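You operate a simulated robot arm through the tools that you are given. There is no shell and no other tool. Be economical: measure what you need, move in short steps, check, and stop when the job is done.

You are at the controls of a simulated two-armed robot. One attempt, no reset.

Task
Put one of the silver cans from the end of bench twenty-six by the lift table on the fourth red shelf from the bottom. Then put one of the white cards from the lower shelf of the tall rack on the orange folder. Then open the lid of the bin marked waste. Keep to this order. Set down upright: silver can.

It is judged by the outcome, as a careful person would: the job done as asked, and still so three seconds after it is handed in. It fails if anything else is knocked over, pushed out of place, dropped, spilled or broken. Lids that push on must go on centred and level and be pressed home; caps that screw on are set level and turned clockwise until they are tight.

Robot
Two 7-joint arms with two-finger grippers on one trunk, on a base that drives. Base frame: it is fixed to the floor where the robot stands at the start and does not move with it; the origin is under the middle of the robot, x ahead of it, y to its left, z up; the surface under the hand at the start is at about z = 0.78. Lengths are in m, angles in degrees, forces in N, time in s.
The left shoulder is at the start at [0.051, 0.175, 1.177], the right one opposite. With the tool pointing down near the work surface each hand reaches from about 0.1 to 0.84 m from the robot's upright axis, wherever it stands, measured 20 degrees to its own side. Places, roughly: fourth red shelf [-2.2, 0.9, 1.5]; lid of the bin marked waste [0.2, -1.3, 0.5]; orange folder [-2.25, 1.25, 0.75]; white card [-2.25, -2, 0.5]. Payload 2.94 kg a hand.
Tool frame (each hand has its own): the origin (TCP) lies between the finger pads and is the grasp point; the fingertips stand 0.03 m ahead of it; z points along the fingers, y is the line along which they close. Largest opening 0.138 m; the body of the gripper starts 0.109 m behind the TCP.
Orientation is that of the tool frame in the base frame, as a unit quaternion [x, y, z, w]. With the fingers straight down and closing along the base's y, the tool's x points along the base's -x, its y along +y and its z along -z.

Tools
- The arms move only by the tool play_rows. It takes "left_targets", "right_targets" or both (then of equal length, played together; a hand with none holds still); each is a list of rows, each an object of numbers (a shift or turn left out is 0, a gripper value left out holds the last): "wx", "wy", "wz": the turn, a rotation vector about the base's x, y, z in degrees; "tx", "ty", "tz": the shift along the base's x, y, z in m; "hand": the closure, from 0 (fully open) to 1 (shut). In form: [{"wx": .., "wy": .., "wz": .., "tx": .., "ty": .., "tz": .., "hand": ..}, ...]. A call has 1 to 8 rows; each row shifts and turns the commanded pose from where the row before left it. A row lasts 0.2 s, in which the tool goes at most 0.05 m and 8.6 degrees; a call with a longer step from one row to the next is refused whole, and so is a gripper value outside its range. A pose out of reach is approached as far as the arm can. The call stops where the force on the tool passes 40 N (or 10 N more than at its start, if that is more) or the arm is blocked; 0.2 s more then pass. The fingers move at their own pace and stop on an object; they squeeze with about 38 N. The grip force told is the motor's: it shows also when the fingers shut on nothing. Time passes only in rows, and 0.2 s behind the last, so rows that do not move let the fingers close. The reply holds the time, the measured pose of the TCP, the force on the tool along the base axes, the opening and the grip force, in the units named above and with some noise, with the torque about the TCP (base axes, N m) and any sound that the robot's microphone picked up.
- Cameras (640 x 400 px; columns grow to the right, rows downward): "scene" is now at [0.1077, 0.0397, 1.644]; the picture's right is [0.53, -0.85, 0.00], its down [-0.70, -0.44, -0.56] and it looks along [0.47, 0.30, -0.83] (base axes); focal length 256 px, centre (320, 200). "left" rides on the left gripper at [0.071, -0.019, -0.146] in its tool frame; the picture's right is [0.26, 0.96, 0.00], its down [-0.85, 0.23, -0.48] and it looks along [-0.46, 0.13, 0.88] (tool axes); focal length 280 px, centre (320, 200). "right" rides on the right gripper at [0.071, 0.019, -0.146] in its tool frame; the picture's right is [-0.26, 0.97, 0.00], its down [-0.85, -0.23, -0.48] and it looks along [-0.46, -0.12, 0.88] (tool axes); focal length 280 px, centre (320, 200). There is no depth. A picture from a camera that has moved, and an enlarged one, comes with that camera's place and axes in the base frame and with its lens.
- snapshot(camera): a new picture of that camera. It takes no simulated time.
- move_column(by): slides the trunk up (or, below 0, down) by that many m; the arms and the scene camera ride with it, the base frame stays. It gives what a move gives, with no picture.
- base_move(legs): drives the robot by 1 to 6 legs, each [ahead, turn to the left] in m and degrees, along the robot's own axes; the way and the turn of a leg run together, so that a leg with both is an arc; at most 1.5 m and 180 degrees a leg. The arms and the cameras ride along, it lands a little off, and it stops where it bumps. It gives what a move gives.
- pan_tilt(pan, tilt): turns the head with the scene camera to pan (to the left, within 120 degrees either way) and tilt (down, from -29 to 69), counted from straight ahead of the robot. It gives what a move gives.
- enlarge(camera, box): a new picture of the part [left, top, right, bottom] of that camera's present view, enlarged. It takes no simulated time.
- finish_job(): hands the job in; it is judged then, once.

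Work in short steps. Places have to be worked out from the pictures, the camera data and where the tool is seen: move nearer, look again, correct. Check each grasp and each placing, and mend what went wrong. You have 165 turns and 130 pictures in all, those below and enlarged ones among them. Open the grippers and draw the arms clear of the work before you hand the job in, unless the task says otherwise.

The tools are called after "Emit:" as name(argument=value, ...) on one line, values as JSON. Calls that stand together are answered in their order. play_rows: Moves the arms, as the interface text tells. Its arguments: {"type":"object","properties":{"left_targets":{"type":"array","items":{"type":"object","properties":{"wx":{"type":"number"},"wy":{"type":"number"},"wz":{"type":"number"},"tx":{"type":"number"},"ty":{"type":"number"},"tz":{"type":"number"},"hand":{"type":"number"}}}},"right_targets":{"type":"array","items":{"type":"object","properties":{"wx":{"type":"number"},"wy":{"type":"number"},"wz":{"type":"number"},"tx":{"type":"number"},"ty":{"type":"number"},"tz":{"type":"number"},"hand":{"type":"number"}}}}},"required":[]} The other tools are called the same way: move_column (by) slides the trunk up or down; base_move (legs) drives the base; pan_tilt (pan, tilt) turns the head that bears the scene camera; snapshot (camera) takes a picture; enlarge (camera, box) takes an enlarged picture of a part of a camera's view; finish_job () hands the job in.

At the start:

```text
clock: 0.0
left_position: [0.4457, 0.5483, 1.1209]
left_orientation: [0.001, 1.0, 0.0, 0.0]
left_force: [0.4, -0.3, 0.7]
left_torque: [-0.04, 0.01, 0.02]
left_grip_width: 0.1381
left_grasp_force: 0.1
right_position: [0.5098, 0.0363, 1.1204]
right_orientation: [0.001, 1.0, 0.0, -0.001]
right_force: [-0.4, -0.4, -0.4]
right_torque: [-0.02, -0.02, 0.01]
right_grip_width: 0.1382
right_grasp_force: 0.0
trunk travel left (down, up): [-0.35, 0.384]
robot x, y, heading: [0.0018, -0.0031, 0.3]
head pan, tilt: [32.2, 56.1]
```

scene: 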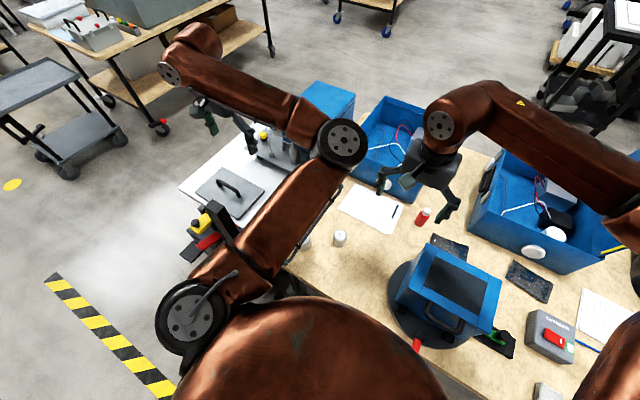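
right: 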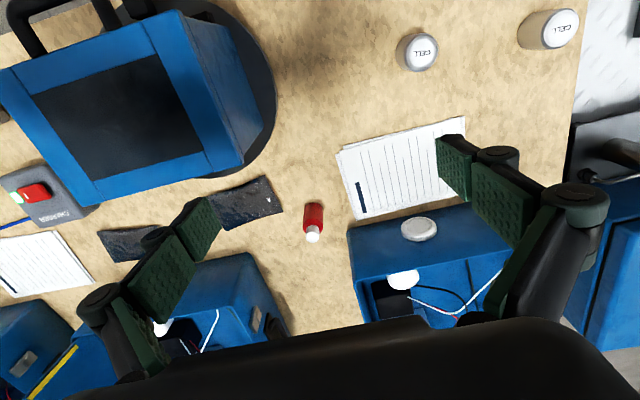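
left: 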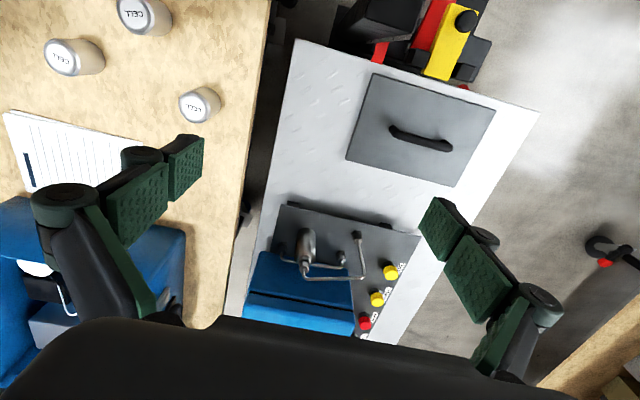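

The cans stand at about (0.49, 0.38), (0.47, 0.21) and (0.40, 0.30), at the left end of the bench. I'll look closer at them before reaching.

Emit:
enlarge(camera="left", box=[0, 0, 320, 200])

Emit:
pan_tilt(pan=100, tilt=20)

Emit:
snapshot(camera="scene")

```text
2.00 times, centred on (160, 100) of left
camera zoom: at [0.3746, 0.5296, 1.2657], right [-0.26, 0.97, 0.0], down [0.85, 0.23, 0.48], along [0.46, 0.12, -0.88], focal length 561 px, centre (640, 400)
```

zoom: 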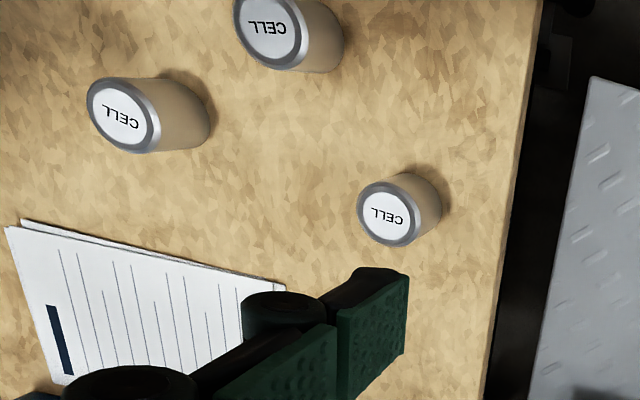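

```text
clock: 1.4
left_position: [0.4455, 0.5481, 1.1218]
left_orientation: [0.001, 1.0, 0.0, 0.0]
left_force: [0.0, 0.0, -1.1]
left_torque: [0.01, 0.02, 0.0]
left_grip_width: 0.1379
left_grasp_force: 0.0
right_position: [0.5085, 0.0363, 1.1202]
right_orientation: [0.0, 1.0, 0.002, -0.002]
right_force: [-0.2, -0.6, 0.4]
right_torque: [-0.02, 0.02, 0.0]
right_grip_width: 0.1378
right_grasp_force: 0.0
trunk travel left (down, up): [-0.35, 0.384]
robot x, y, heading: [0.0031, -0.0021, -0.1]
head pan, tilt: [100.0, 20.0]
```

```text
125 pictures are left
camera scene: at [0.0316, 0.0936, 1.6974], right [0.98, 0.17, 0.0], down [0.06, -0.34, -0.94], along [-0.16, 0.93, -0.34], focal length 256 px, centre (320, 200)
```

scene: 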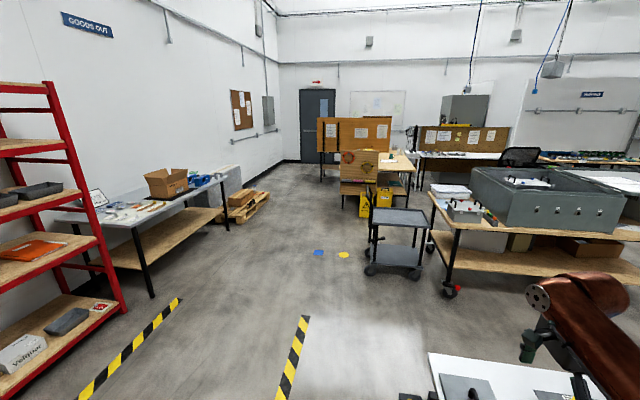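

I'll look at the red rack more squarely to know how much room there is above the fourth shelf.

Emit:
pan_tilt(pan=120, tilt=15)

Emit:
snapshot(camera="scene")

Emit:
pan_tilt(pan=-90, tilt=30)

Emit:
snapshot(camera="scene")

```text
clock: 2.2
left_position: [0.4474, 0.5483, 1.1207]
left_orientation: [0.0, 1.0, 0.0, 0.0]
left_force: [-0.7, -0.1, -0.9]
left_torque: [0.0, 0.05, 0.04]
left_grip_width: 0.1379
left_grasp_force: 0.0
right_position: [0.5091, 0.0364, 1.1192]
right_orientation: [0.0, 1.0, 0.001, -0.001]
right_force: [0.4, 0.3, 0.2]
right_torque: [0.01, -0.01, 0.0]
right_grip_width: 0.1381
right_grasp_force: 0.0
trunk travel left (down, up): [-0.35, 0.384]
robot x, y, heading: [0.0018, -0.0011, 0.4]
head pan, tilt: [120.0, 15.0]
```

```text
124 pictures are left
camera scene: at [0.001, 0.0829, 1.7056], right [0.87, 0.5, 0.0], down [0.13, -0.22, -0.97], along [-0.48, 0.84, -0.26], focal length 256 px, centre (320, 200)
```

scene: 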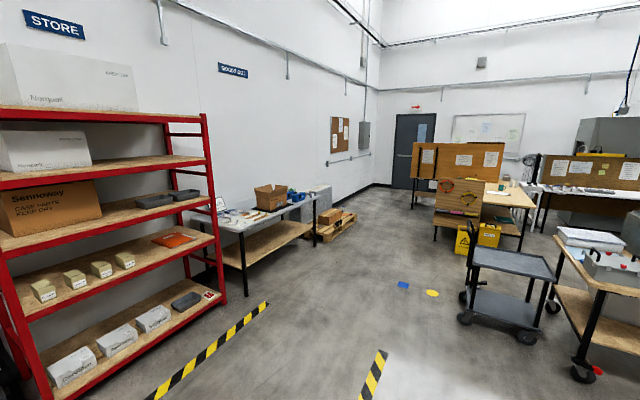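

```text
clock: 5.3
left_position: [0.4455, 0.5487, 1.121]
left_orientation: [0.001, 1.0, 0.0, 0.0]
left_force: [0.2, 0.5, -0.1]
left_torque: [0.0, -0.02, -0.01]
left_grip_width: 0.138
left_grasp_force: 0.0
right_position: [0.5091, 0.0352, 1.119]
right_orientation: [0.0, 1.0, 0.0, -0.001]
right_force: [0.5, 0.9, 0.0]
right_torque: [0.04, 0.0, -0.01]
right_grip_width: 0.1379
right_grasp_force: 0.0
trunk travel left (down, up): [-0.35, 0.384]
robot x, y, heading: [-0.0045, -0.0019, -0.2]
head pan, tilt: [-90.0, 30.0]
```

```text
123 pictures are left
camera scene: at [0.0477, -0.0886, 1.6814], right [-1.0, 0.0, 0.0], down [0.0, 0.5, -0.87], along [0.0, -0.87, -0.5], focal length 256 px, centre (320, 200)
```

scene: 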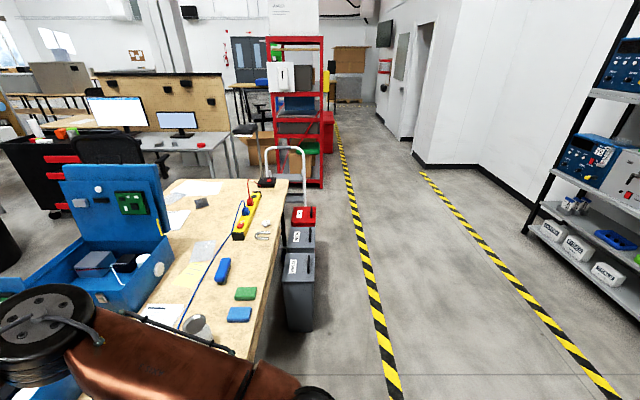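

The fourth shelf lies under another one, so I'll grasp the front can with the tool pitched 45° forward. First I back up a little for elbow room and look at the cans.

Emit:
base_move(legs=[[-0.2, 0]])

Emit:
play_rows(left_targets=[{"wy": -8, "ty": -0.03, "tx": -0.02, "hand": 0.3}, {"wy": -8, "ty": -0.03, "tx": -0.02}, {"wy": -8, "ty": -0.03}, {"wy": -7, "ty": -0.03}, {"wy": -7, "ty": -0.03}, {"wy": -7, "ty": -0.03}, {"ty": -0.03}, {"ty": -0.01}])

Emit:
pan_tilt(pan=25, tilt=50)

Emit:
snapshot(camera="scene")

Emit:
snapshot(camera="left")

```text
clock: 6.8
left_position: [0.2882, 0.5467, 1.1146]
left_orientation: [0.002, 1.0, -0.002, -0.005]
left_force: [-0.1, -0.6, 0.4]
left_torque: [0.08, -0.1, -0.07]
left_grip_width: 0.1381
left_grasp_force: 0.0
right_position: [0.3516, 0.0358, 1.1152]
right_orientation: [0.002, 1.0, 0.001, -0.005]
right_force: [-0.3, 0.7, -0.4]
right_torque: [0.02, -0.1, -0.05]
right_grip_width: 0.1379
right_grasp_force: 0.0
trunk travel left (down, up): [-0.35, 0.384]
robot x, y, heading: [-0.1713, 0.0007, -0.0]
head pan, tilt: [-90.0, 30.0]
stopped in leg 1: the robot was blocked; the commanded pose is now the measured one
```

```text
clock: 7.2
left_position: [0.2273, 0.4995, 1.1269]
left_orientation: [-0.095, 0.99, -0.008, 0.108]
left_force: [1.0, 0.8, -0.5]
left_torque: [-0.05, 0.2, -0.03]
left_grip_width: 0.0981
left_grasp_force: 0.3
right_position: [0.3543, 0.0451, 1.1758]
right_orientation: [0.003, 0.998, 0.052, 0.044]
right_force: [1.2, 0.2, -0.4]
right_torque: [-0.02, 0.16, -0.02]
right_grip_width: 0.138
right_grasp_force: 0.1
trunk travel left (down, up): [-0.35, 0.384]
robot x, y, heading: [-0.1719, -0.0004, 0.5]
head pan, tilt: [-90.0, 30.0]
stopped in row 2 (left hand): the arm was blocked; the commanded pose is now the measured one
```

```text
clock: 9.2
left_position: [0.1668, 0.4955, 1.1302]
left_orientation: [-0.094, 0.987, -0.021, 0.128]
left_force: [0.4, 0.0, 0.3]
left_torque: [0.03, 0.07, 0.06]
left_grip_width: 0.0968
left_grasp_force: 0.1
right_position: [0.2914, 0.0396, 1.1817]
right_orientation: [0.007, 0.997, 0.043, 0.064]
right_force: [1.2, 0.1, 0.6]
right_torque: [0.05, 0.04, 0.0]
right_grip_width: 0.1382
right_grasp_force: 0.0
trunk travel left (down, up): [-0.35, 0.384]
robot x, y, heading: [-0.1697, -0.0014, 0.3]
head pan, tilt: [25.0, 50.0]
```

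```text
122 pictures are left
camera scene: at [0.0715, 0.0336, 1.6509], right [0.42, -0.91, -0.03], down [-0.74, -0.32, -0.59], along [0.52, 0.27, -0.81], focal length 256 px, centre (320, 200)
```

scene: 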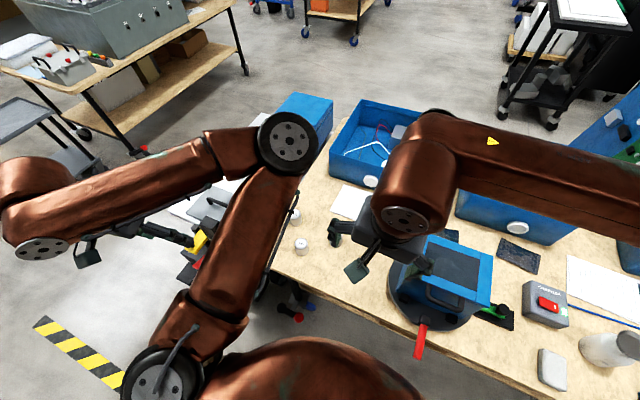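

```text
121 pictures are left
camera left: at [0.0656, 0.4661, 1.2537], right [-0.42, 0.9, -0.13], down [0.64, 0.4, 0.66], along [0.64, 0.19, -0.74], focal length 280 px, centre (320, 200)
```

left: 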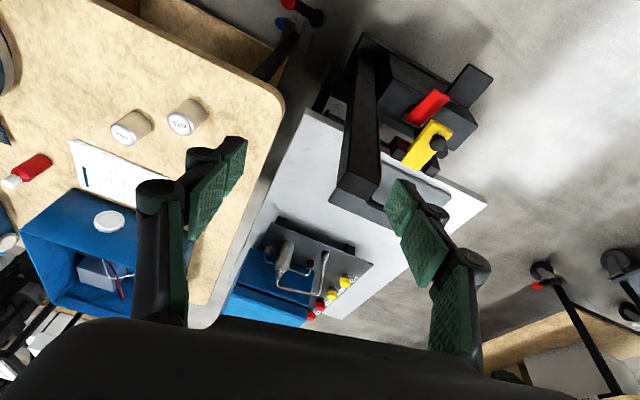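

The base was blocked while backing up and the arms have drifted, so the robot may be leaning on something. I take a fresh reading with a small still row and look behind.

Emit:
play_rows(left_targets=[{"tx": 0}])

Emit:
pan_tilt(pan=120, tilt=60)

Emit:
snapshot(camera="scene")

Emit:
pan_tilt(pan=-120, tilt=60)

Emit:
snapshot(camera="scene")

```text
clock: 9.5
left_position: [0.0558, 0.5043, 1.1411]
left_orientation: [-0.089, 0.981, -0.037, 0.166]
left_force: [0.3, 2.5, -0.7]
left_torque: [-0.28, -0.02, -0.11]
left_grip_width: 0.0964
left_grasp_force: 0.0
right_position: [0.1678, 0.0378, 1.1972]
right_orientation: [-0.002, 0.993, 0.03, 0.112]
right_force: [0.1, -0.5, 1.0]
right_torque: [-0.1, 0.07, -0.05]
right_grip_width: 0.1376
right_grasp_force: 0.0
trunk travel left (down, up): [-0.35, 0.384]
robot x, y, heading: [-0.171, -0.0015, 0.4]
head pan, tilt: [25.0, 50.0]
stopped in row 1 (left hand): the arm was blocked; the commanded pose is now the measured one
```

```text
clock: 11.2
left_position: [0.0622, 0.4923, 1.1418]
left_orientation: [-0.087, 0.981, -0.03, 0.172]
left_force: [0.8, -0.1, 1.2]
left_torque: [-0.05, 0.03, 0.0]
left_grip_width: 0.0966
left_grasp_force: 0.2
right_position: [0.1796, 0.0377, 1.2002]
right_orientation: [0.004, 0.994, 0.035, 0.105]
right_force: [-0.5, 0.0, 1.3]
right_torque: [-0.08, 0.0, 0.01]
right_grip_width: 0.1382
right_grasp_force: 0.2
trunk travel left (down, up): [-0.35, 0.384]
robot x, y, heading: [-0.1728, -0.0012, 0.2]
head pan, tilt: [120.0, 60.0]
```

```text
120 pictures are left
camera scene: at [-0.1894, 0.0573, 1.6418], right [0.86, 0.5, 0.02], down [0.45, -0.75, -0.49], along [-0.24, 0.43, -0.87], focal length 256 px, centre (320, 200)
```

scene: 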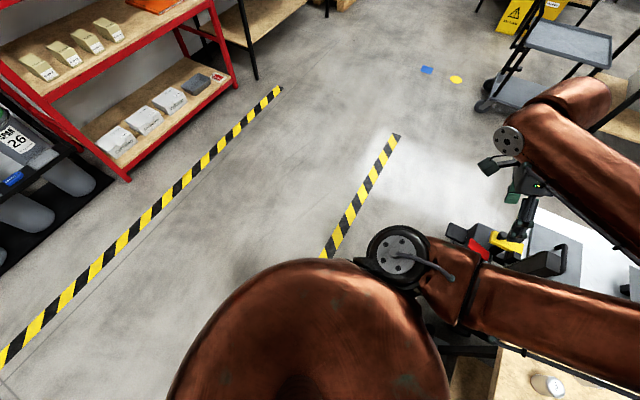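

```text
clock: 14.6
left_position: [0.0969, 0.4933, 1.1332]
left_orientation: [-0.085, 0.984, -0.03, 0.153]
left_force: [0.5, -0.7, -0.1]
left_torque: [0.05, 0.05, -0.03]
left_grip_width: 0.0965
left_grasp_force: 0.1
right_position: [0.2156, 0.0391, 1.1885]
right_orientation: [0.007, 0.996, 0.035, 0.087]
right_force: [0.4, 0.4, -0.5]
right_torque: [0.03, 0.07, 0.0]
right_grip_width: 0.1382
right_grasp_force: 0.0
trunk travel left (down, up): [-0.35, 0.384]
robot x, y, heading: [-0.175, 0.0007, 0.3]
head pan, tilt: [-120.0, 60.0]
```

```text
119 pictures are left
camera scene: at [-0.137, -0.0564, 1.6403], right [-0.87, 0.5, 0.01], down [0.42, 0.75, -0.51], along [-0.26, -0.43, -0.86], focal length 256 px, centre (320, 200)
```

scene: 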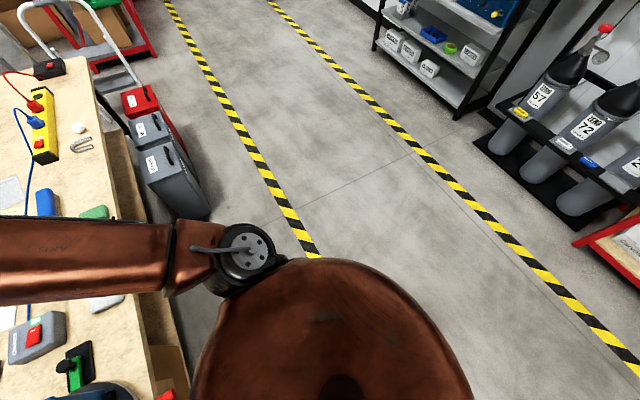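

Nothing stands behind; the robot seems to be rocking from the abrupt stop. I let it settle with harmless head turns and compare readings.

Emit:
pan_tilt(pan=0, tilt=60)

Emit:
pan_tilt(pan=-60, tilt=69)

Emit:
pan_tilt(pan=0, tilt=69)

Emit:
snapshot(camera="scene")

```text
clock: 16.6
left_position: [0.0861, 0.4933, 1.1358]
left_orientation: [-0.088, 0.983, -0.029, 0.16]
left_force: [-0.1, 0.2, 0.1]
left_torque: [0.02, -0.02, -0.01]
left_grip_width: 0.0966
left_grasp_force: 0.1
right_position: [0.2033, 0.0391, 1.1909]
right_orientation: [0.005, 0.995, 0.035, 0.092]
right_force: [-0.3, 0.5, 0.2]
right_torque: [0.02, 0.01, -0.03]
right_grip_width: 0.1383
right_grasp_force: 0.0
trunk travel left (down, up): [-0.35, 0.384]
robot x, y, heading: [-0.1719, 0.0003, 0.0]
head pan, tilt: [0.0, 60.0]
```

```text
clock: 17.9
left_position: [0.0848, 0.4939, 1.1344]
left_orientation: [-0.087, 0.983, -0.03, 0.159]
left_force: [-0.1, -0.8, -0.7]
left_torque: [0.01, -0.01, 0.01]
left_grip_width: 0.0964
left_grasp_force: 0.1
right_position: [0.2025, 0.0385, 1.1912]
right_orientation: [0.006, 0.995, 0.036, 0.092]
right_force: [-1.0, -0.1, 0.2]
right_torque: [-0.01, -0.01, 0.03]
right_grip_width: 0.1382
right_grasp_force: 0.1
trunk travel left (down, up): [-0.35, 0.384]
robot x, y, heading: [-0.1715, -0.0003, 0.1]
head pan, tilt: [-60.0, 68.8]
```

```text
clock: 19.2
left_position: [0.0856, 0.4932, 1.1349]
left_orientation: [-0.087, 0.983, -0.03, 0.16]
left_force: [0.8, -0.6, 0.5]
left_torque: [0.03, -0.01, 0.02]
left_grip_width: 0.0968
left_grasp_force: 0.1
right_position: [0.2046, 0.039, 1.1914]
right_orientation: [0.006, 0.995, 0.036, 0.092]
right_force: [0.2, -0.2, -0.7]
right_torque: [0.0, 0.02, -0.01]
right_grip_width: 0.1381
right_grasp_force: 0.2
trunk travel left (down, up): [-0.35, 0.384]
robot x, y, heading: [-0.1691, -0.0011, 0.0]
head pan, tilt: [0.0, 68.8]
```

```text
118 pictures are left
camera scene: at [-0.0677, 0.0013, 1.6299], right [0.0, -1.0, 0.0], down [-0.93, 0.0, -0.36], along [0.36, 0.0, -0.93], focal length 256 px, centre (320, 200)
```

scene: 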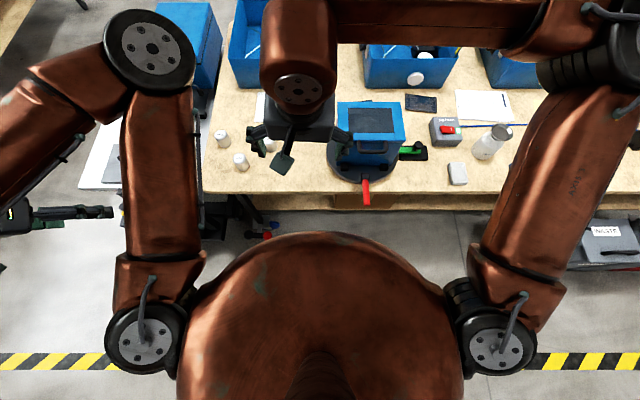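

It has settled and is level, at x = -0.17. The front can is near (0.405, 0.29). I turn the left tool to the 45° pitch and bring it over, moving the right hand aside.

Emit:
play_rows(left_targets=[{"wx": 1.4, "wy": -5.3, "wz": -1.6, "ty": -0.02}, {"wx": 1.4, "wy": -5.3, "wz": -1.6, "tx": 0.025, "ty": -0.025}, {"wx": 1.4, "wy": -5.3, "wz": -1.6, "tx": 0.03, "ty": -0.025, "tz": -0.01}, {"wx": 1.4, "wy": -5.3, "wz": -1.6, "tx": 0.03, "ty": -0.03, "tz": -0.015}, {"wx": 1.5, "wy": -5.3, "wz": -1.6, "tx": 0.03, "ty": -0.03, "tz": -0.015}, {"tx": 0.03, "ty": -0.03, "tz": -0.015}, {"tx": 0.025, "ty": -0.025, "tz": -0.015}, {"tx": 0.02, "ty": -0.02, "tz": -0.015}], right_targets=[{"ty": -0.02}, {"ty": -0.025}, {"ty": -0.025}, {"ty": -0.03}, {"ty": -0.03}, {"ty": -0.03}, {"ty": -0.025}, {"ty": -0.02}])

Emit:
snapshot(camera="left")

Emit:
snapshot(camera="scene")

```text
clock: 21.0
left_position: [0.1518, 0.4722, 1.1728]
left_orientation: [-0.07, 0.976, -0.022, 0.205]
left_force: [-0.7, -0.3, -0.5]
left_torque: [0.03, 0.02, 0.01]
left_grip_width: 0.0966
left_grasp_force: 0.1
left hand out of reach, approached as far as the arm can: row 1, 2, 3, 4, 5, 7, 8
right_position: [0.2053, -0.1693, 1.1913]
right_orientation: [0.006, 0.995, 0.036, 0.093]
right_force: [0.6, -0.6, -0.5]
right_torque: [0.08, 0.02, 0.03]
right_grip_width: 0.1378
right_grasp_force: 0.1
trunk travel left (down, up): [-0.35, 0.384]
robot x, y, heading: [-0.1716, 0.0019, -0.1]
head pan, tilt: [0.0, 68.8]
```

```text
117 pictures are left
camera left: at [0.0294, 0.4452, 1.2787], right [-0.36, 0.92, -0.17], down [0.55, 0.36, 0.76], along [0.76, 0.18, -0.63], focal length 280 px, centre (320, 200)
```

left: 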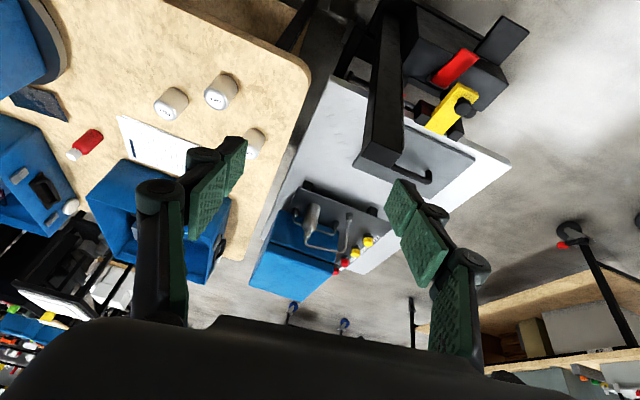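

```text
116 pictures are left
camera scene: at [-0.0664, -0.0012, 1.6298], right [0.0, -1.0, 0.0], down [-0.93, 0.0, -0.36], along [0.36, 0.0, -0.93], focal length 256 px, centre (320, 200)
```

scene: 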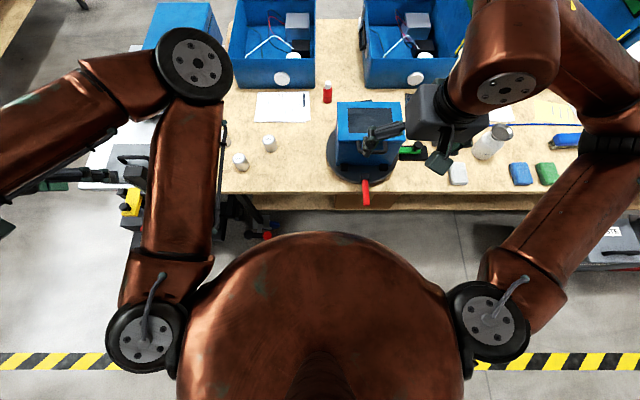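

The forward pitch is cramped this close in. I'll translate outward and down first with the present orientation, then pitch further.

Emit:
play_rows(left_targets=[{"tx": 0.03, "ty": -0.02, "tz": -0.01}, {"tx": 0.04, "ty": -0.02, "tz": -0.02}, {"tx": 0.04, "ty": -0.02, "tz": -0.02}, {"tx": 0.04, "ty": -0.02, "tz": -0.02}, {"tx": 0.03, "ty": -0.02, "tz": -0.02}])

Emit:
snapshot(camera="scene")

```text
clock: 22.2
left_position: [0.1487, 0.4733, 1.1717]
left_orientation: [-0.069, 0.976, -0.024, 0.205]
left_force: [-0.1, -0.2, -0.4]
left_torque: [-0.01, 0.0, -0.02]
left_grip_width: 0.0966
left_grasp_force: 0.1
left hand out of reach, approached as far as the arm can: row 1, 2, 3, 4, 5
right_position: [0.2052, -0.1663, 1.1921]
right_orientation: [0.006, 0.995, 0.035, 0.093]
right_force: [-0.6, -0.7, 0.4]
right_torque: [-0.01, 0.01, -0.01]
right_grip_width: 0.1379
right_grasp_force: 0.1
trunk travel left (down, up): [-0.35, 0.384]
robot x, y, heading: [-0.172, -0.0031, 0.1]
head pan, tilt: [0.0, 68.8]
```

```text
115 pictures are left
camera scene: at [-0.0678, 0.0012, 1.6299], right [0.0, -1.0, 0.0], down [-0.93, 0.0, -0.36], along [0.36, 0.0, -0.93], focal length 256 px, centre (320, 200)
```

scene: 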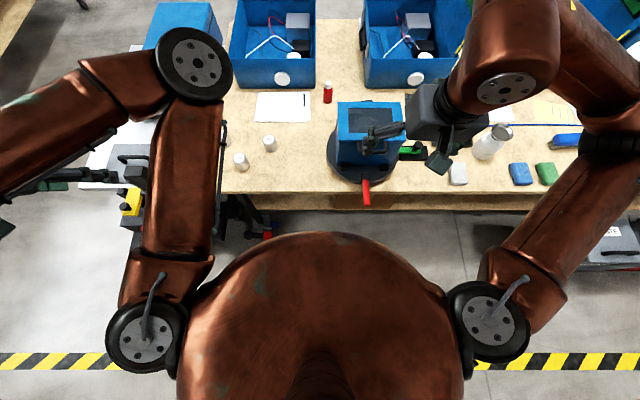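

The commanded pose ran ahead of the arm. I walk it back toward vertical and close to the measured place.

Emit:
play_rows(left_targets=[{"wy": 6, "tx": -0.03, "ty": 0.03, "tz": 0.02}, {"wy": 6, "tx": -0.03, "ty": 0.03, "tz": 0.02}, {"wy": 6, "tx": -0.03, "ty": 0.03, "tz": 0.02}, {"wy": 6, "tx": -0.03, "ty": 0.03, "tz": 0.02}, {"wy": 6, "tx": -0.03, "ty": 0.03, "tz": 0.02}, {"wy": 5, "tx": -0.02, "ty": 0.03, "tz": 0.02}, {"wy": 5, "tx": -0.02, "ty": 0.03, "tz": 0.02}, {"wy": 5, "tx": -0.02, "ty": 0.03}])

Emit:
snapshot(camera="scene")

```text
clock: 24.0
left_position: [-0.0618, 0.7154, 1.3111]
left_orientation: [-0.074, 0.98, 0.004, -0.183]
left_force: [-0.7, 0.6, -0.4]
left_torque: [-0.07, 0.0, 0.02]
left_grip_width: 0.0966
left_grasp_force: 0.1
right_position: [0.2042, -0.1644, 1.1923]
right_orientation: [0.007, 0.995, 0.034, 0.094]
right_force: [1.0, -0.4, -0.2]
right_torque: [-0.07, 0.01, -0.01]
right_grip_width: 0.1381
right_grasp_force: 0.0
trunk travel left (down, up): [-0.35, 0.384]
robot x, y, heading: [-0.1714, 0.0009, -0.1]
head pan, tilt: [0.0, 68.8]
```

```text
114 pictures are left
camera scene: at [-0.0677, 0.0035, 1.6299], right [0.0, -1.0, 0.0], down [-0.93, 0.0, -0.36], along [0.36, 0.0, -0.93], focal length 256 px, centre (320, 200)
```

scene: 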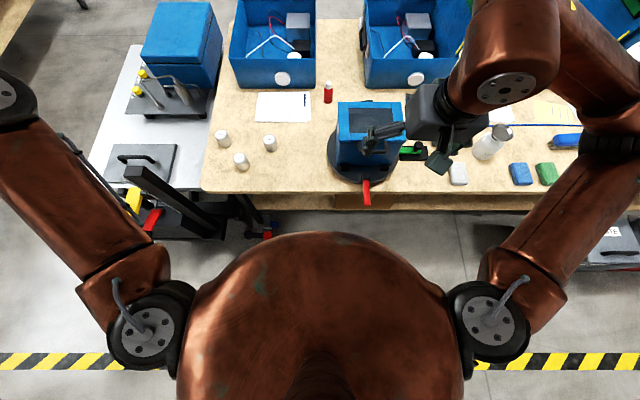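

The out-of-reach rows are dropped, so increments count from the reached pose. The tool now leans back 21°; I straighten it and go forward.

Emit:
play_rows(left_targets=[{"wy": -4, "wz": -1.5, "tx": 0.035, "ty": -0.015, "tz": -0.01}, {"wy": -4, "wz": -1.5, "tx": 0.035, "ty": -0.015, "tz": -0.02}, {"wy": -4, "wz": -1.5, "tx": 0.035, "ty": -0.02, "tz": -0.02}, {"wy": -4, "wz": -1.5, "tx": 0.035, "ty": -0.02, "tz": -0.02}, {"wy": -4, "wz": -1.5, "tx": 0.035, "ty": -0.025, "tz": -0.02}, {"tx": 0.035, "ty": -0.025, "tz": -0.02}, {"tx": 0.035, "ty": -0.025, "tz": -0.02}, {"tx": 0.035, "ty": -0.025, "tz": -0.02}])

Emit:
play_rows(left_targets=[{"tx": 0.035, "ty": -0.02, "tz": -0.02}, {"tx": 0.035, "ty": -0.02, "tz": -0.02}, {"tx": 0.035, "ty": -0.02, "tz": -0.01}, {"tx": 0.03, "ty": -0.02, "tz": -0.01}])

Emit:
snapshot(camera="scene")

```text
clock: 25.8
left_position: [0.2209, 0.5423, 1.1643]
left_orientation: [-0.011, 1.0, 0.005, -0.01]
left_force: [-0.2, 0.6, 0.2]
left_torque: [0.01, 0.06, 0.01]
left_grip_width: 0.0964
left_grasp_force: 0.2
right_position: [0.2048, -0.1684, 1.191]
right_orientation: [0.006, 0.995, 0.036, 0.094]
right_force: [1.8, 0.4, -0.5]
right_torque: [0.04, 0.05, 0.03]
right_grip_width: 0.1379
right_grasp_force: 0.0
trunk travel left (down, up): [-0.35, 0.384]
robot x, y, heading: [-0.1715, -0.0027, -0.4]
head pan, tilt: [0.0, 68.8]
```

```text
clock: 26.8
left_position: [0.354, 0.4632, 1.1036]
left_orientation: [-0.009, 1.0, 0.004, -0.01]
left_force: [0.3, -1.0, -0.8]
left_torque: [0.01, -0.02, 0.01]
left_grip_width: 0.097
left_grasp_force: 0.1
right_position: [0.2049, -0.1677, 1.1916]
right_orientation: [0.007, 0.995, 0.036, 0.092]
right_force: [0.3, 0.5, -0.1]
right_torque: [0.01, 0.0, 0.01]
right_grip_width: 0.1379
right_grasp_force: 0.1
trunk travel left (down, up): [-0.35, 0.384]
robot x, y, heading: [-0.1676, 0.0013, -0.0]
head pan, tilt: [0.0, 68.8]
```

```text
113 pictures are left
camera scene: at [-0.0672, 0.0005, 1.6299], right [0.0, -1.0, 0.0], down [-0.93, 0.0, -0.36], along [0.36, 0.0, -0.93], focal length 256 px, centre (320, 200)
```

scene: 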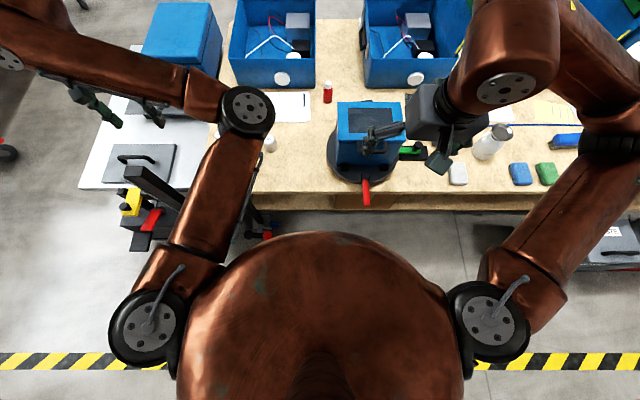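

Vertical again at (0.354, 0.463). Now I try pitching forward from here.

Emit:
play_rows(left_targets=[{"wy": -8}, {"wy": -8}, {"wy": -8}, {"wy": -8}, {"wy": -8}])

Emit:
snapshot(camera="scene")

```text
clock: 28.0
left_position: [0.3536, 0.4628, 1.103]
left_orientation: [-0.011, 0.942, 0.002, 0.334]
left_force: [-1.5, 0.4, -0.7]
left_torque: [0.0, 0.0, 0.01]
left_grip_width: 0.0966
left_grasp_force: 0.1
right_position: [0.205, -0.1672, 1.1916]
right_orientation: [0.006, 0.995, 0.036, 0.094]
right_force: [0.5, -0.3, -1.2]
right_torque: [-0.01, -0.03, -0.04]
right_grip_width: 0.1379
right_grasp_force: 0.1
trunk travel left (down, up): [-0.35, 0.384]
robot x, y, heading: [-0.1731, 0.0012, 0.2]
head pan, tilt: [0.0, 68.8]
```

```text
112 pictures are left
camera scene: at [-0.0679, 0.0011, 1.6299], right [0.0, -1.0, 0.0], down [-0.93, 0.0, -0.36], along [0.36, 0.0, -0.93], focal length 256 px, centre (320, 200)
```

scene: 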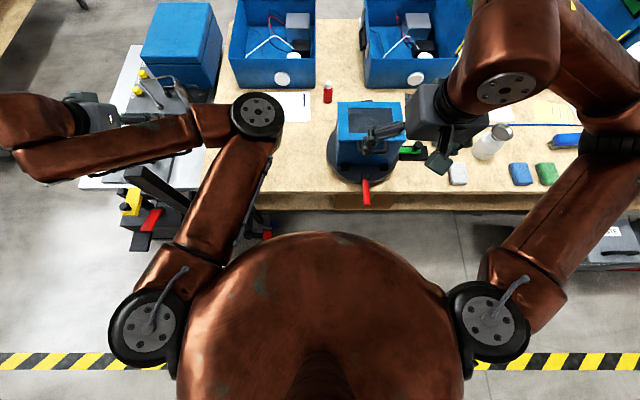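

39° of pitch works here. Now I slide sideways to y ≈ 0.29, staying high.

Emit:
play_rows(left_targets=[{"ty": -0.035, "tx": -0.01}, {"ty": -0.035, "tx": -0.01}, {"ty": -0.035, "tz": -0.02}, {"ty": -0.035, "tz": -0.02}, {"ty": -0.03, "tz": -0.02}])

Emit:
snapshot(camera="scene")

Emit:
snapshot(camera="left")

```text
clock: 29.2
left_position: [0.3742, 0.3531, 1.0535]
left_orientation: [-0.012, 0.943, 0.001, 0.334]
left_force: [0.3, 0.8, -0.5]
left_torque: [0.02, -0.03, 0.01]
left_grip_width: 0.0966
left_grasp_force: 0.1
left hand out of reach, approached as far as the arm can: row 2, 3, 4, 5
right_position: [0.2051, -0.1659, 1.1911]
right_orientation: [0.005, 0.995, 0.035, 0.093]
right_force: [0.0, 0.1, 0.0]
right_torque: [0.02, -0.04, 0.02]
right_grip_width: 0.1381
right_grasp_force: 0.0
trunk travel left (down, up): [-0.35, 0.384]
robot x, y, heading: [-0.1707, -0.0019, 0.3]
head pan, tilt: [0.0, 68.8]
```

```text
111 pictures are left
camera scene: at [-0.0676, 0.0013, 1.6299], right [0.0, -1.0, 0.0], down [-0.93, 0.0, -0.36], along [0.36, 0.0, -0.93], focal length 256 px, centre (320, 200)
```

scene: 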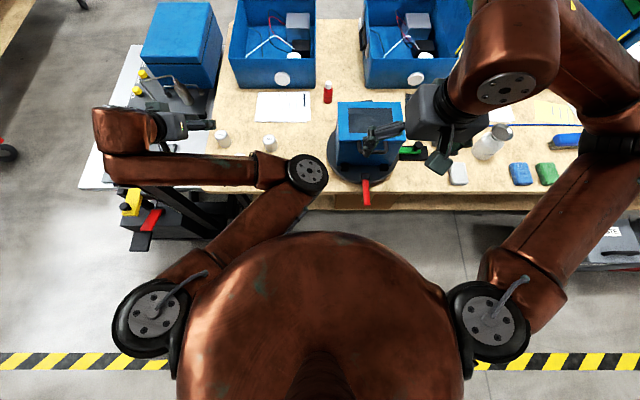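

```text
110 pictures are left
camera left: at [0.2279, 0.3313, 1.1207], right [-0.22, 0.96, -0.17], down [0.36, 0.24, 0.9], along [0.91, 0.14, -0.4], focal length 280 px, centre (320, 200)
```

left: 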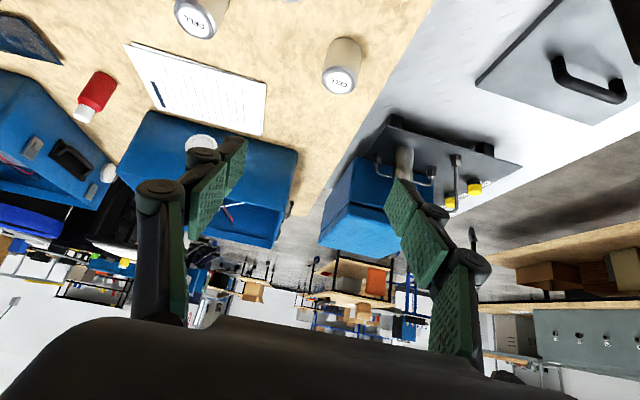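

The elbow is too tucked at this bearing. I return the hand outward, then turn the robot right by 17° so the far can (0.50, 0.37) sits more to its left.

Emit:
play_rows(left_targets=[{"ty": 0.03, "tz": 0.01}, {"ty": 0.035, "tz": 0.02}, {"ty": 0.035, "tz": 0.02}])

Emit:
base_move(legs=[[0, -17]])

Emit:
snapshot(camera="scene")

Emit:
snapshot(camera="left")

```text
clock: 30.0
left_position: [0.3739, 0.4542, 1.1021]
left_orientation: [-0.011, 0.943, 0.001, 0.333]
left_force: [-0.8, 0.8, 0.3]
left_torque: [-0.04, -0.05, -0.02]
left_grip_width: 0.0967
left_grasp_force: 0.0
right_position: [0.2046, -0.1668, 1.1918]
right_orientation: [0.006, 0.995, 0.036, 0.094]
right_force: [-0.5, -0.2, -0.7]
right_torque: [-0.03, -0.04, -0.01]
right_grip_width: 0.1381
right_grasp_force: 0.1
trunk travel left (down, up): [-0.35, 0.384]
robot x, y, heading: [-0.1719, -0.0045, 0.1]
head pan, tilt: [0.0, 68.8]
```

```text
clock: 31.4
left_position: [0.4834, 0.2719, 1.1019]
left_orientation: [0.13, 0.933, -0.049, 0.331]
left_force: [0.0, -0.5, -0.1]
left_torque: [0.02, 0.04, 0.02]
left_grip_width: 0.0967
left_grasp_force: 0.0
right_position: [0.1376, -0.271, 1.1914]
right_orientation: [0.154, 0.983, 0.021, 0.098]
right_force: [-0.3, -1.4, 0.2]
right_torque: [0.04, -0.02, 0.0]
right_grip_width: 0.1377
right_grasp_force: 0.1
trunk travel left (down, up): [-0.35, 0.384]
robot x, y, heading: [-0.1739, -0.0027, -16.7]
head pan, tilt: [0.0, 68.8]
```

```text
109 pictures are left
camera scene: at [-0.0725, -0.03, 1.6299], right [-0.29, -0.96, 0.0], down [-0.89, 0.27, -0.36], along [0.35, -0.1, -0.93], focal length 256 px, centre (320, 200)
```

scene: 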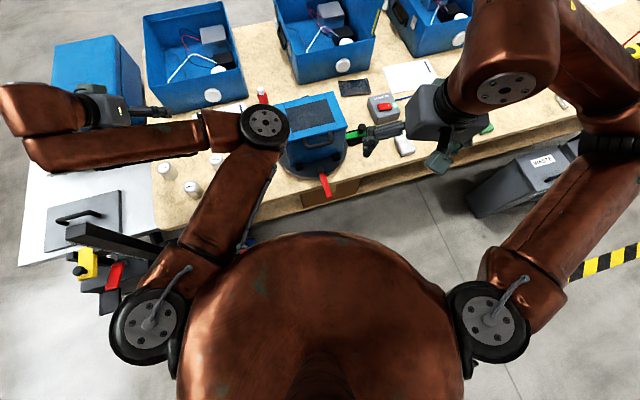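

```text
108 pictures are left
camera left: at [0.3358, 0.294, 1.1705], right [0.07, 0.98, -0.17], down [0.41, 0.13, 0.9], along [0.91, -0.13, -0.4], focal length 280 px, centre (320, 200)
```

left: 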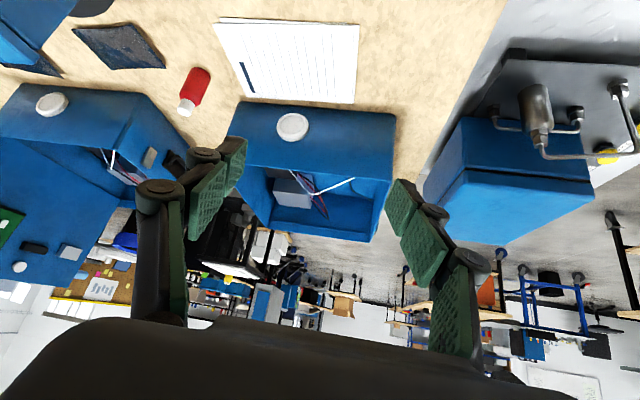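

Consistent can positions: far can (0.507, 0.377), front can (0.40, 0.289). I move to a point behind and above the far can, pitching 8° more.

Emit:
play_rows(left_targets=[{"tx": -0.02, "ty": 0.035, "wx": -1.15, "wy": -3.85}, {"tx": -0.02, "ty": 0.035, "wx": -1.15, "wy": -3.85}, {"tx": -0.02, "ty": 0.035, "tz": -0.02}, {"tx": -0.02, "ty": 0.035, "tz": -0.03}, {"tz": -0.04}])

Emit:
snapshot(camera="left")

Emit:
snapshot(camera="scene")

```text
refused: row 4 steps farther than a row can; nothing moved
```

```text
107 pictures are left
camera left: at [0.3358, 0.294, 1.1705], right [0.07, 0.98, -0.17], down [0.41, 0.13, 0.9], along [0.91, -0.13, -0.4], focal length 280 px, centre (320, 200)
```

left: 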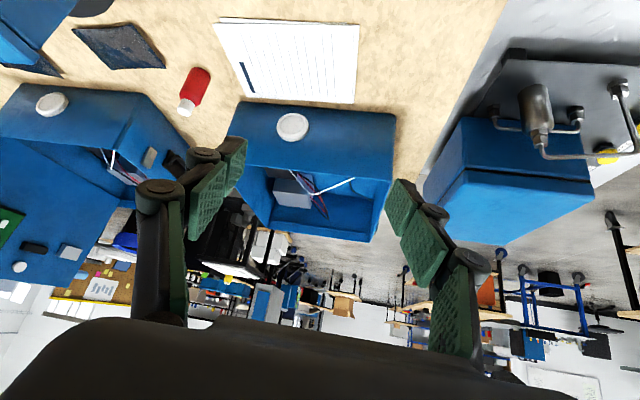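

```text
106 pictures are left
camera scene: at [-0.0725, -0.03, 1.6299], right [-0.29, -0.96, 0.0], down [-0.89, 0.27, -0.36], along [0.35, -0.1, -0.93], focal length 256 px, centre (320, 200)
```

scene: 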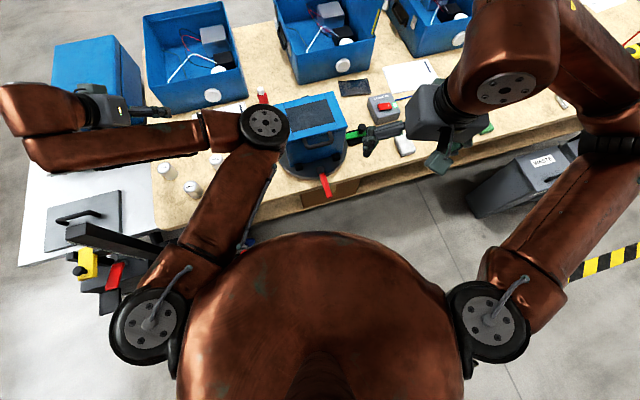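

One row was slightly too long; I resend with smaller steps.

Emit:
play_rows(left_targets=[{"tx": -0.02, "ty": 0.03, "wx": -1.15, "wy": -3.85}, {"tx": -0.02, "ty": 0.03, "wx": -1.15, "wy": -3.85}, {"tx": -0.02, "ty": 0.03, "tz": -0.02}, {"tx": -0.02, "ty": 0.03, "tz": -0.02}, {"ty": 0.02, "tz": -0.03}, {"tz": -0.03}])

Emit:
snapshot(camera="left")

Emit:
snapshot(camera="scene")

```text
clock: 32.8
left_position: [0.4031, 0.4137, 1.0032]
left_orientation: [0.125, 0.908, -0.058, 0.395]
left_force: [-0.2, 1.0, -0.3]
left_torque: [0.0, -0.03, -0.01]
left_grip_width: 0.0964
left_grasp_force: 0.1
right_position: [0.1392, -0.2698, 1.1915]
right_orientation: [0.152, 0.983, 0.021, 0.098]
right_force: [-0.3, 0.2, 1.0]
right_torque: [0.0, 0.0, 0.03]
right_grip_width: 0.1379
right_grasp_force: 0.1
trunk travel left (down, up): [-0.35, 0.384]
robot x, y, heading: [-0.1708, -0.0023, -17.0]
head pan, tilt: [0.0, 68.8]
```

```text
105 pictures are left
camera left: at [0.2485, 0.4377, 1.0496], right [0.09, 0.98, -0.2], down [0.29, 0.16, 0.94], along [0.95, -0.14, -0.26], focal length 280 px, centre (320, 200)
```

left: 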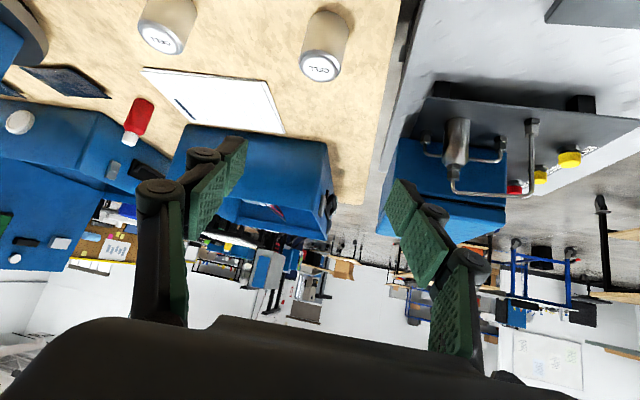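

```text
104 pictures are left
camera scene: at [-0.0723, -0.0292, 1.6299], right [-0.29, -0.96, 0.0], down [-0.89, 0.27, -0.36], along [0.35, -0.11, -0.93], focal length 256 px, centre (320, 200)
```

scene: 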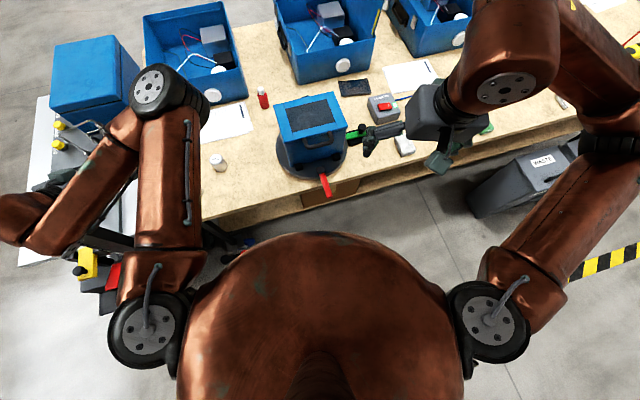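

The far can is near (0.50, 0.373), top ~0.84. Going down to the pre-grasp point 0.12 m back along the approach line.

Emit:
play_rows(left_targets=[{"tx": 0.004, "ty": -0.005, "tz": -0.03}, {"tx": 0.004, "ty": -0.006, "tz": -0.04}, {"tx": 0.005, "ty": -0.006, "tz": -0.036}])

Emit:
snapshot(camera="left")

```text
clock: 33.5
left_position: [0.4166, 0.395, 0.8949]
left_orientation: [0.125, 0.909, -0.058, 0.393]
left_force: [-0.4, -0.4, 0.0]
left_torque: [0.0, 0.03, 0.02]
left_grip_width: 0.0966
left_grasp_force: 0.0
right_position: [0.1403, -0.2708, 1.1921]
right_orientation: [0.154, 0.983, 0.021, 0.097]
right_force: [0.1, -0.3, -0.9]
right_torque: [0.0, 0.02, 0.01]
right_grip_width: 0.1379
right_grasp_force: 0.1
trunk travel left (down, up): [-0.35, 0.384]
robot x, y, heading: [-0.1705, -0.0002, -16.8]
head pan, tilt: [0.0, 68.8]
```

```text
103 pictures are left
camera left: at [0.2625, 0.4202, 0.9431], right [0.09, 0.98, -0.2], down [0.29, 0.16, 0.94], along [0.95, -0.14, -0.27], focal length 280 px, centre (320, 200)
```

left: 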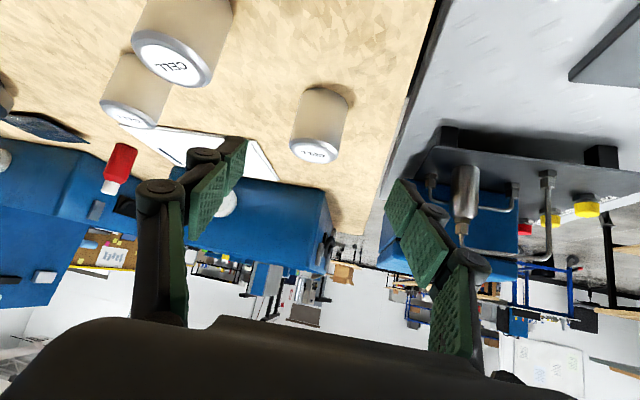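

Can centre ≈ (0.49, 0.372). Advancing along the tool axis onto it.

Emit:
play_rows(left_targets=[{"tx": 0.02, "ty": -0.006, "tz": -0.02}, {"tx": 0.02, "ty": -0.006, "tz": -0.02}, {"tx": 0.02, "ty": -0.006, "tz": -0.02}, {"tx": 0.016, "ty": -0.005, "tz": -0.02}])

Emit:
snapshot(camera="left")

Emit:
snapshot(camera="scene")

```text
clock: 34.5
left_position: [0.4923, 0.3718, 0.8161]
left_orientation: [0.126, 0.908, -0.059, 0.395]
left_force: [-0.7, 0.2, -0.3]
left_torque: [0.0, 0.04, 0.01]
left_grip_width: 0.0964
left_grasp_force: 0.1
right_position: [0.1392, -0.2701, 1.1914]
right_orientation: [0.153, 0.983, 0.021, 0.097]
right_force: [0.0, -0.2, -1.0]
right_torque: [-0.03, 0.0, 0.04]
right_grip_width: 0.138
right_grasp_force: 0.0
trunk travel left (down, up): [-0.35, 0.384]
robot x, y, heading: [-0.1728, -0.0009, -16.8]
head pan, tilt: [0.0, 68.8]
```

```text
102 pictures are left
camera left: at [0.3377, 0.3969, 0.8633], right [0.09, 0.98, -0.2], down [0.29, 0.16, 0.94], along [0.95, -0.14, -0.27], focal length 280 px, centre (320, 200)
```

left: 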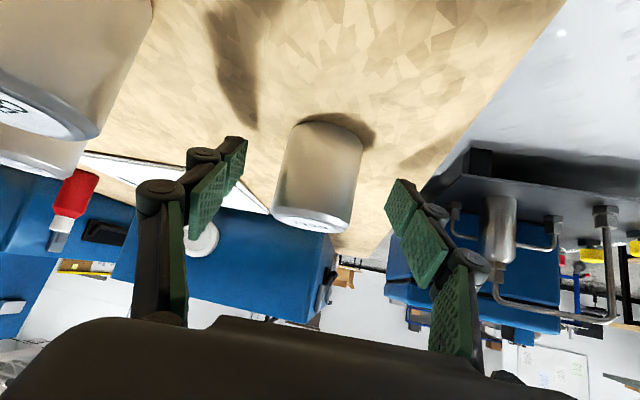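

```text
101 pictures are left
camera scene: at [-0.0718, -0.0291, 1.6299], right [-0.29, -0.96, 0.0], down [-0.89, 0.27, -0.36], along [0.35, -0.11, -0.93], focal length 256 px, centre (320, 200)
```

scene: 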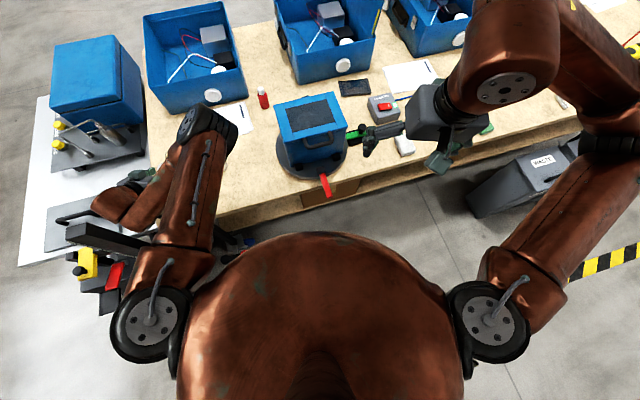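

The can sits centred between the pads. Closing the hand.

Emit:
play_rows(left_targets=[{"hand": 1}, {}, {}, {}, {}])

Emit:
snapshot(camera="left")

```text
clock: 35.8
left_position: [0.4923, 0.3717, 0.8169]
left_orientation: [0.126, 0.909, -0.058, 0.394]
left_force: [-0.3, -2.2, -0.1]
left_torque: [-0.05, 0.04, 0.03]
left_grip_width: 0.0464
left_grasp_force: 38.4
right_position: [0.1385, -0.2701, 1.1919]
right_orientation: [0.154, 0.983, 0.021, 0.097]
right_force: [-0.8, 0.0, -0.3]
right_torque: [-0.02, 0.02, -0.02]
right_grip_width: 0.138
right_grasp_force: 0.1
trunk travel left (down, up): [-0.35, 0.384]
robot x, y, heading: [-0.1705, 0.0005, -16.8]
head pan, tilt: [0.0, 68.8]
```

```text
100 pictures are left
camera left: at [0.3375, 0.3968, 0.8637], right [0.09, 0.98, -0.2], down [0.29, 0.16, 0.94], along [0.95, -0.14, -0.26], focal length 280 px, centre (320, 200)
```

left: 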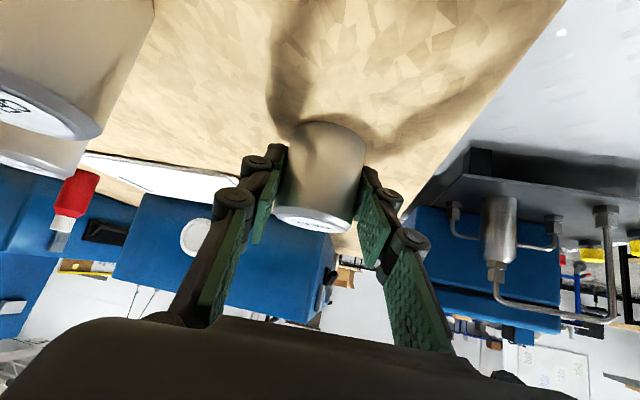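

Firm grip (46 mm, 38 N); can bottom is ~0.037 below the TCP. Lifting.

Emit:
play_rows(left_targets=[{"tz": 0.03}, {"tz": 0.04}, {"tz": 0.04}, {"tz": 0.04}, {"tz": 0.04}, {"tz": 0.04}, {"tz": 0.03}])

Emit:
snapshot(camera="left")

Emit:
pan_tilt(pan=0, tilt=60)

Emit:
snapshot(camera="scene")

```text
clock: 37.4
left_position: [0.491, 0.3723, 1.077]
left_orientation: [0.125, 0.909, -0.058, 0.394]
left_force: [0.1, 0.0, -0.6]
left_torque: [0.0, 0.02, 0.01]
left_grip_width: 0.0003
left_grasp_force: 28.4
right_position: [0.1398, -0.2721, 1.1918]
right_orientation: [0.154, 0.983, 0.021, 0.098]
right_force: [-1.2, 0.0, 0.7]
right_torque: [0.0, -0.02, -0.02]
right_grip_width: 0.1383
right_grasp_force: 0.0
trunk travel left (down, up): [-0.35, 0.384]
robot x, y, heading: [-0.1731, -0.0004, -16.8]
head pan, tilt: [0.0, 68.8]
```

```text
99 pictures are left
camera left: at [0.3365, 0.3968, 1.1242], right [0.09, 0.98, -0.2], down [0.29, 0.16, 0.94], along [0.95, -0.14, -0.26], focal length 280 px, centre (320, 200)
```

left: 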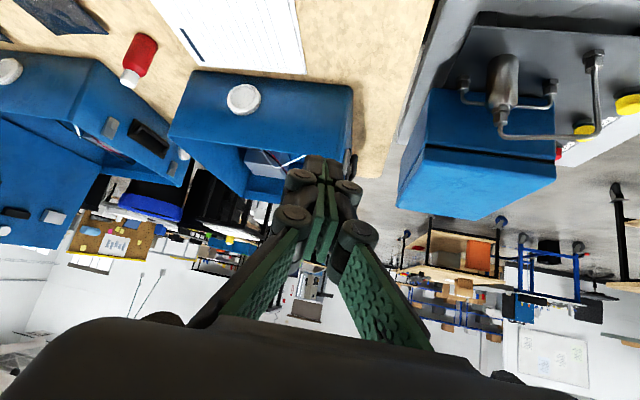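

```text
clock: 38.0
left_position: [0.4914, 0.3717, 1.0763]
left_orientation: [0.125, 0.908, -0.058, 0.395]
left_force: [-0.6, 0.6, 0.0]
left_torque: [0.02, -0.02, 0.0]
left_grip_width: 0.0
left_grasp_force: 28.5
right_position: [0.1387, -0.2688, 1.1918]
right_orientation: [0.153, 0.983, 0.022, 0.098]
right_force: [0.0, 0.1, -0.1]
right_torque: [-0.02, 0.0, -0.03]
right_grip_width: 0.1382
right_grasp_force: 0.0
trunk travel left (down, up): [-0.35, 0.384]
robot x, y, heading: [-0.1692, -0.0042, -16.8]
head pan, tilt: [0.0, 60.0]
```

```text
98 pictures are left
camera scene: at [-0.0619, -0.0323, 1.6393], right [-0.29, -0.96, 0.0], down [-0.83, 0.25, -0.5], along [0.48, -0.15, -0.87], focal length 256 px, centre (320, 200)
```

scene: 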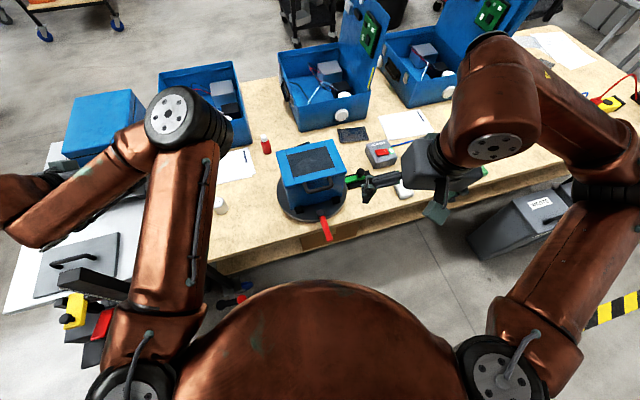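

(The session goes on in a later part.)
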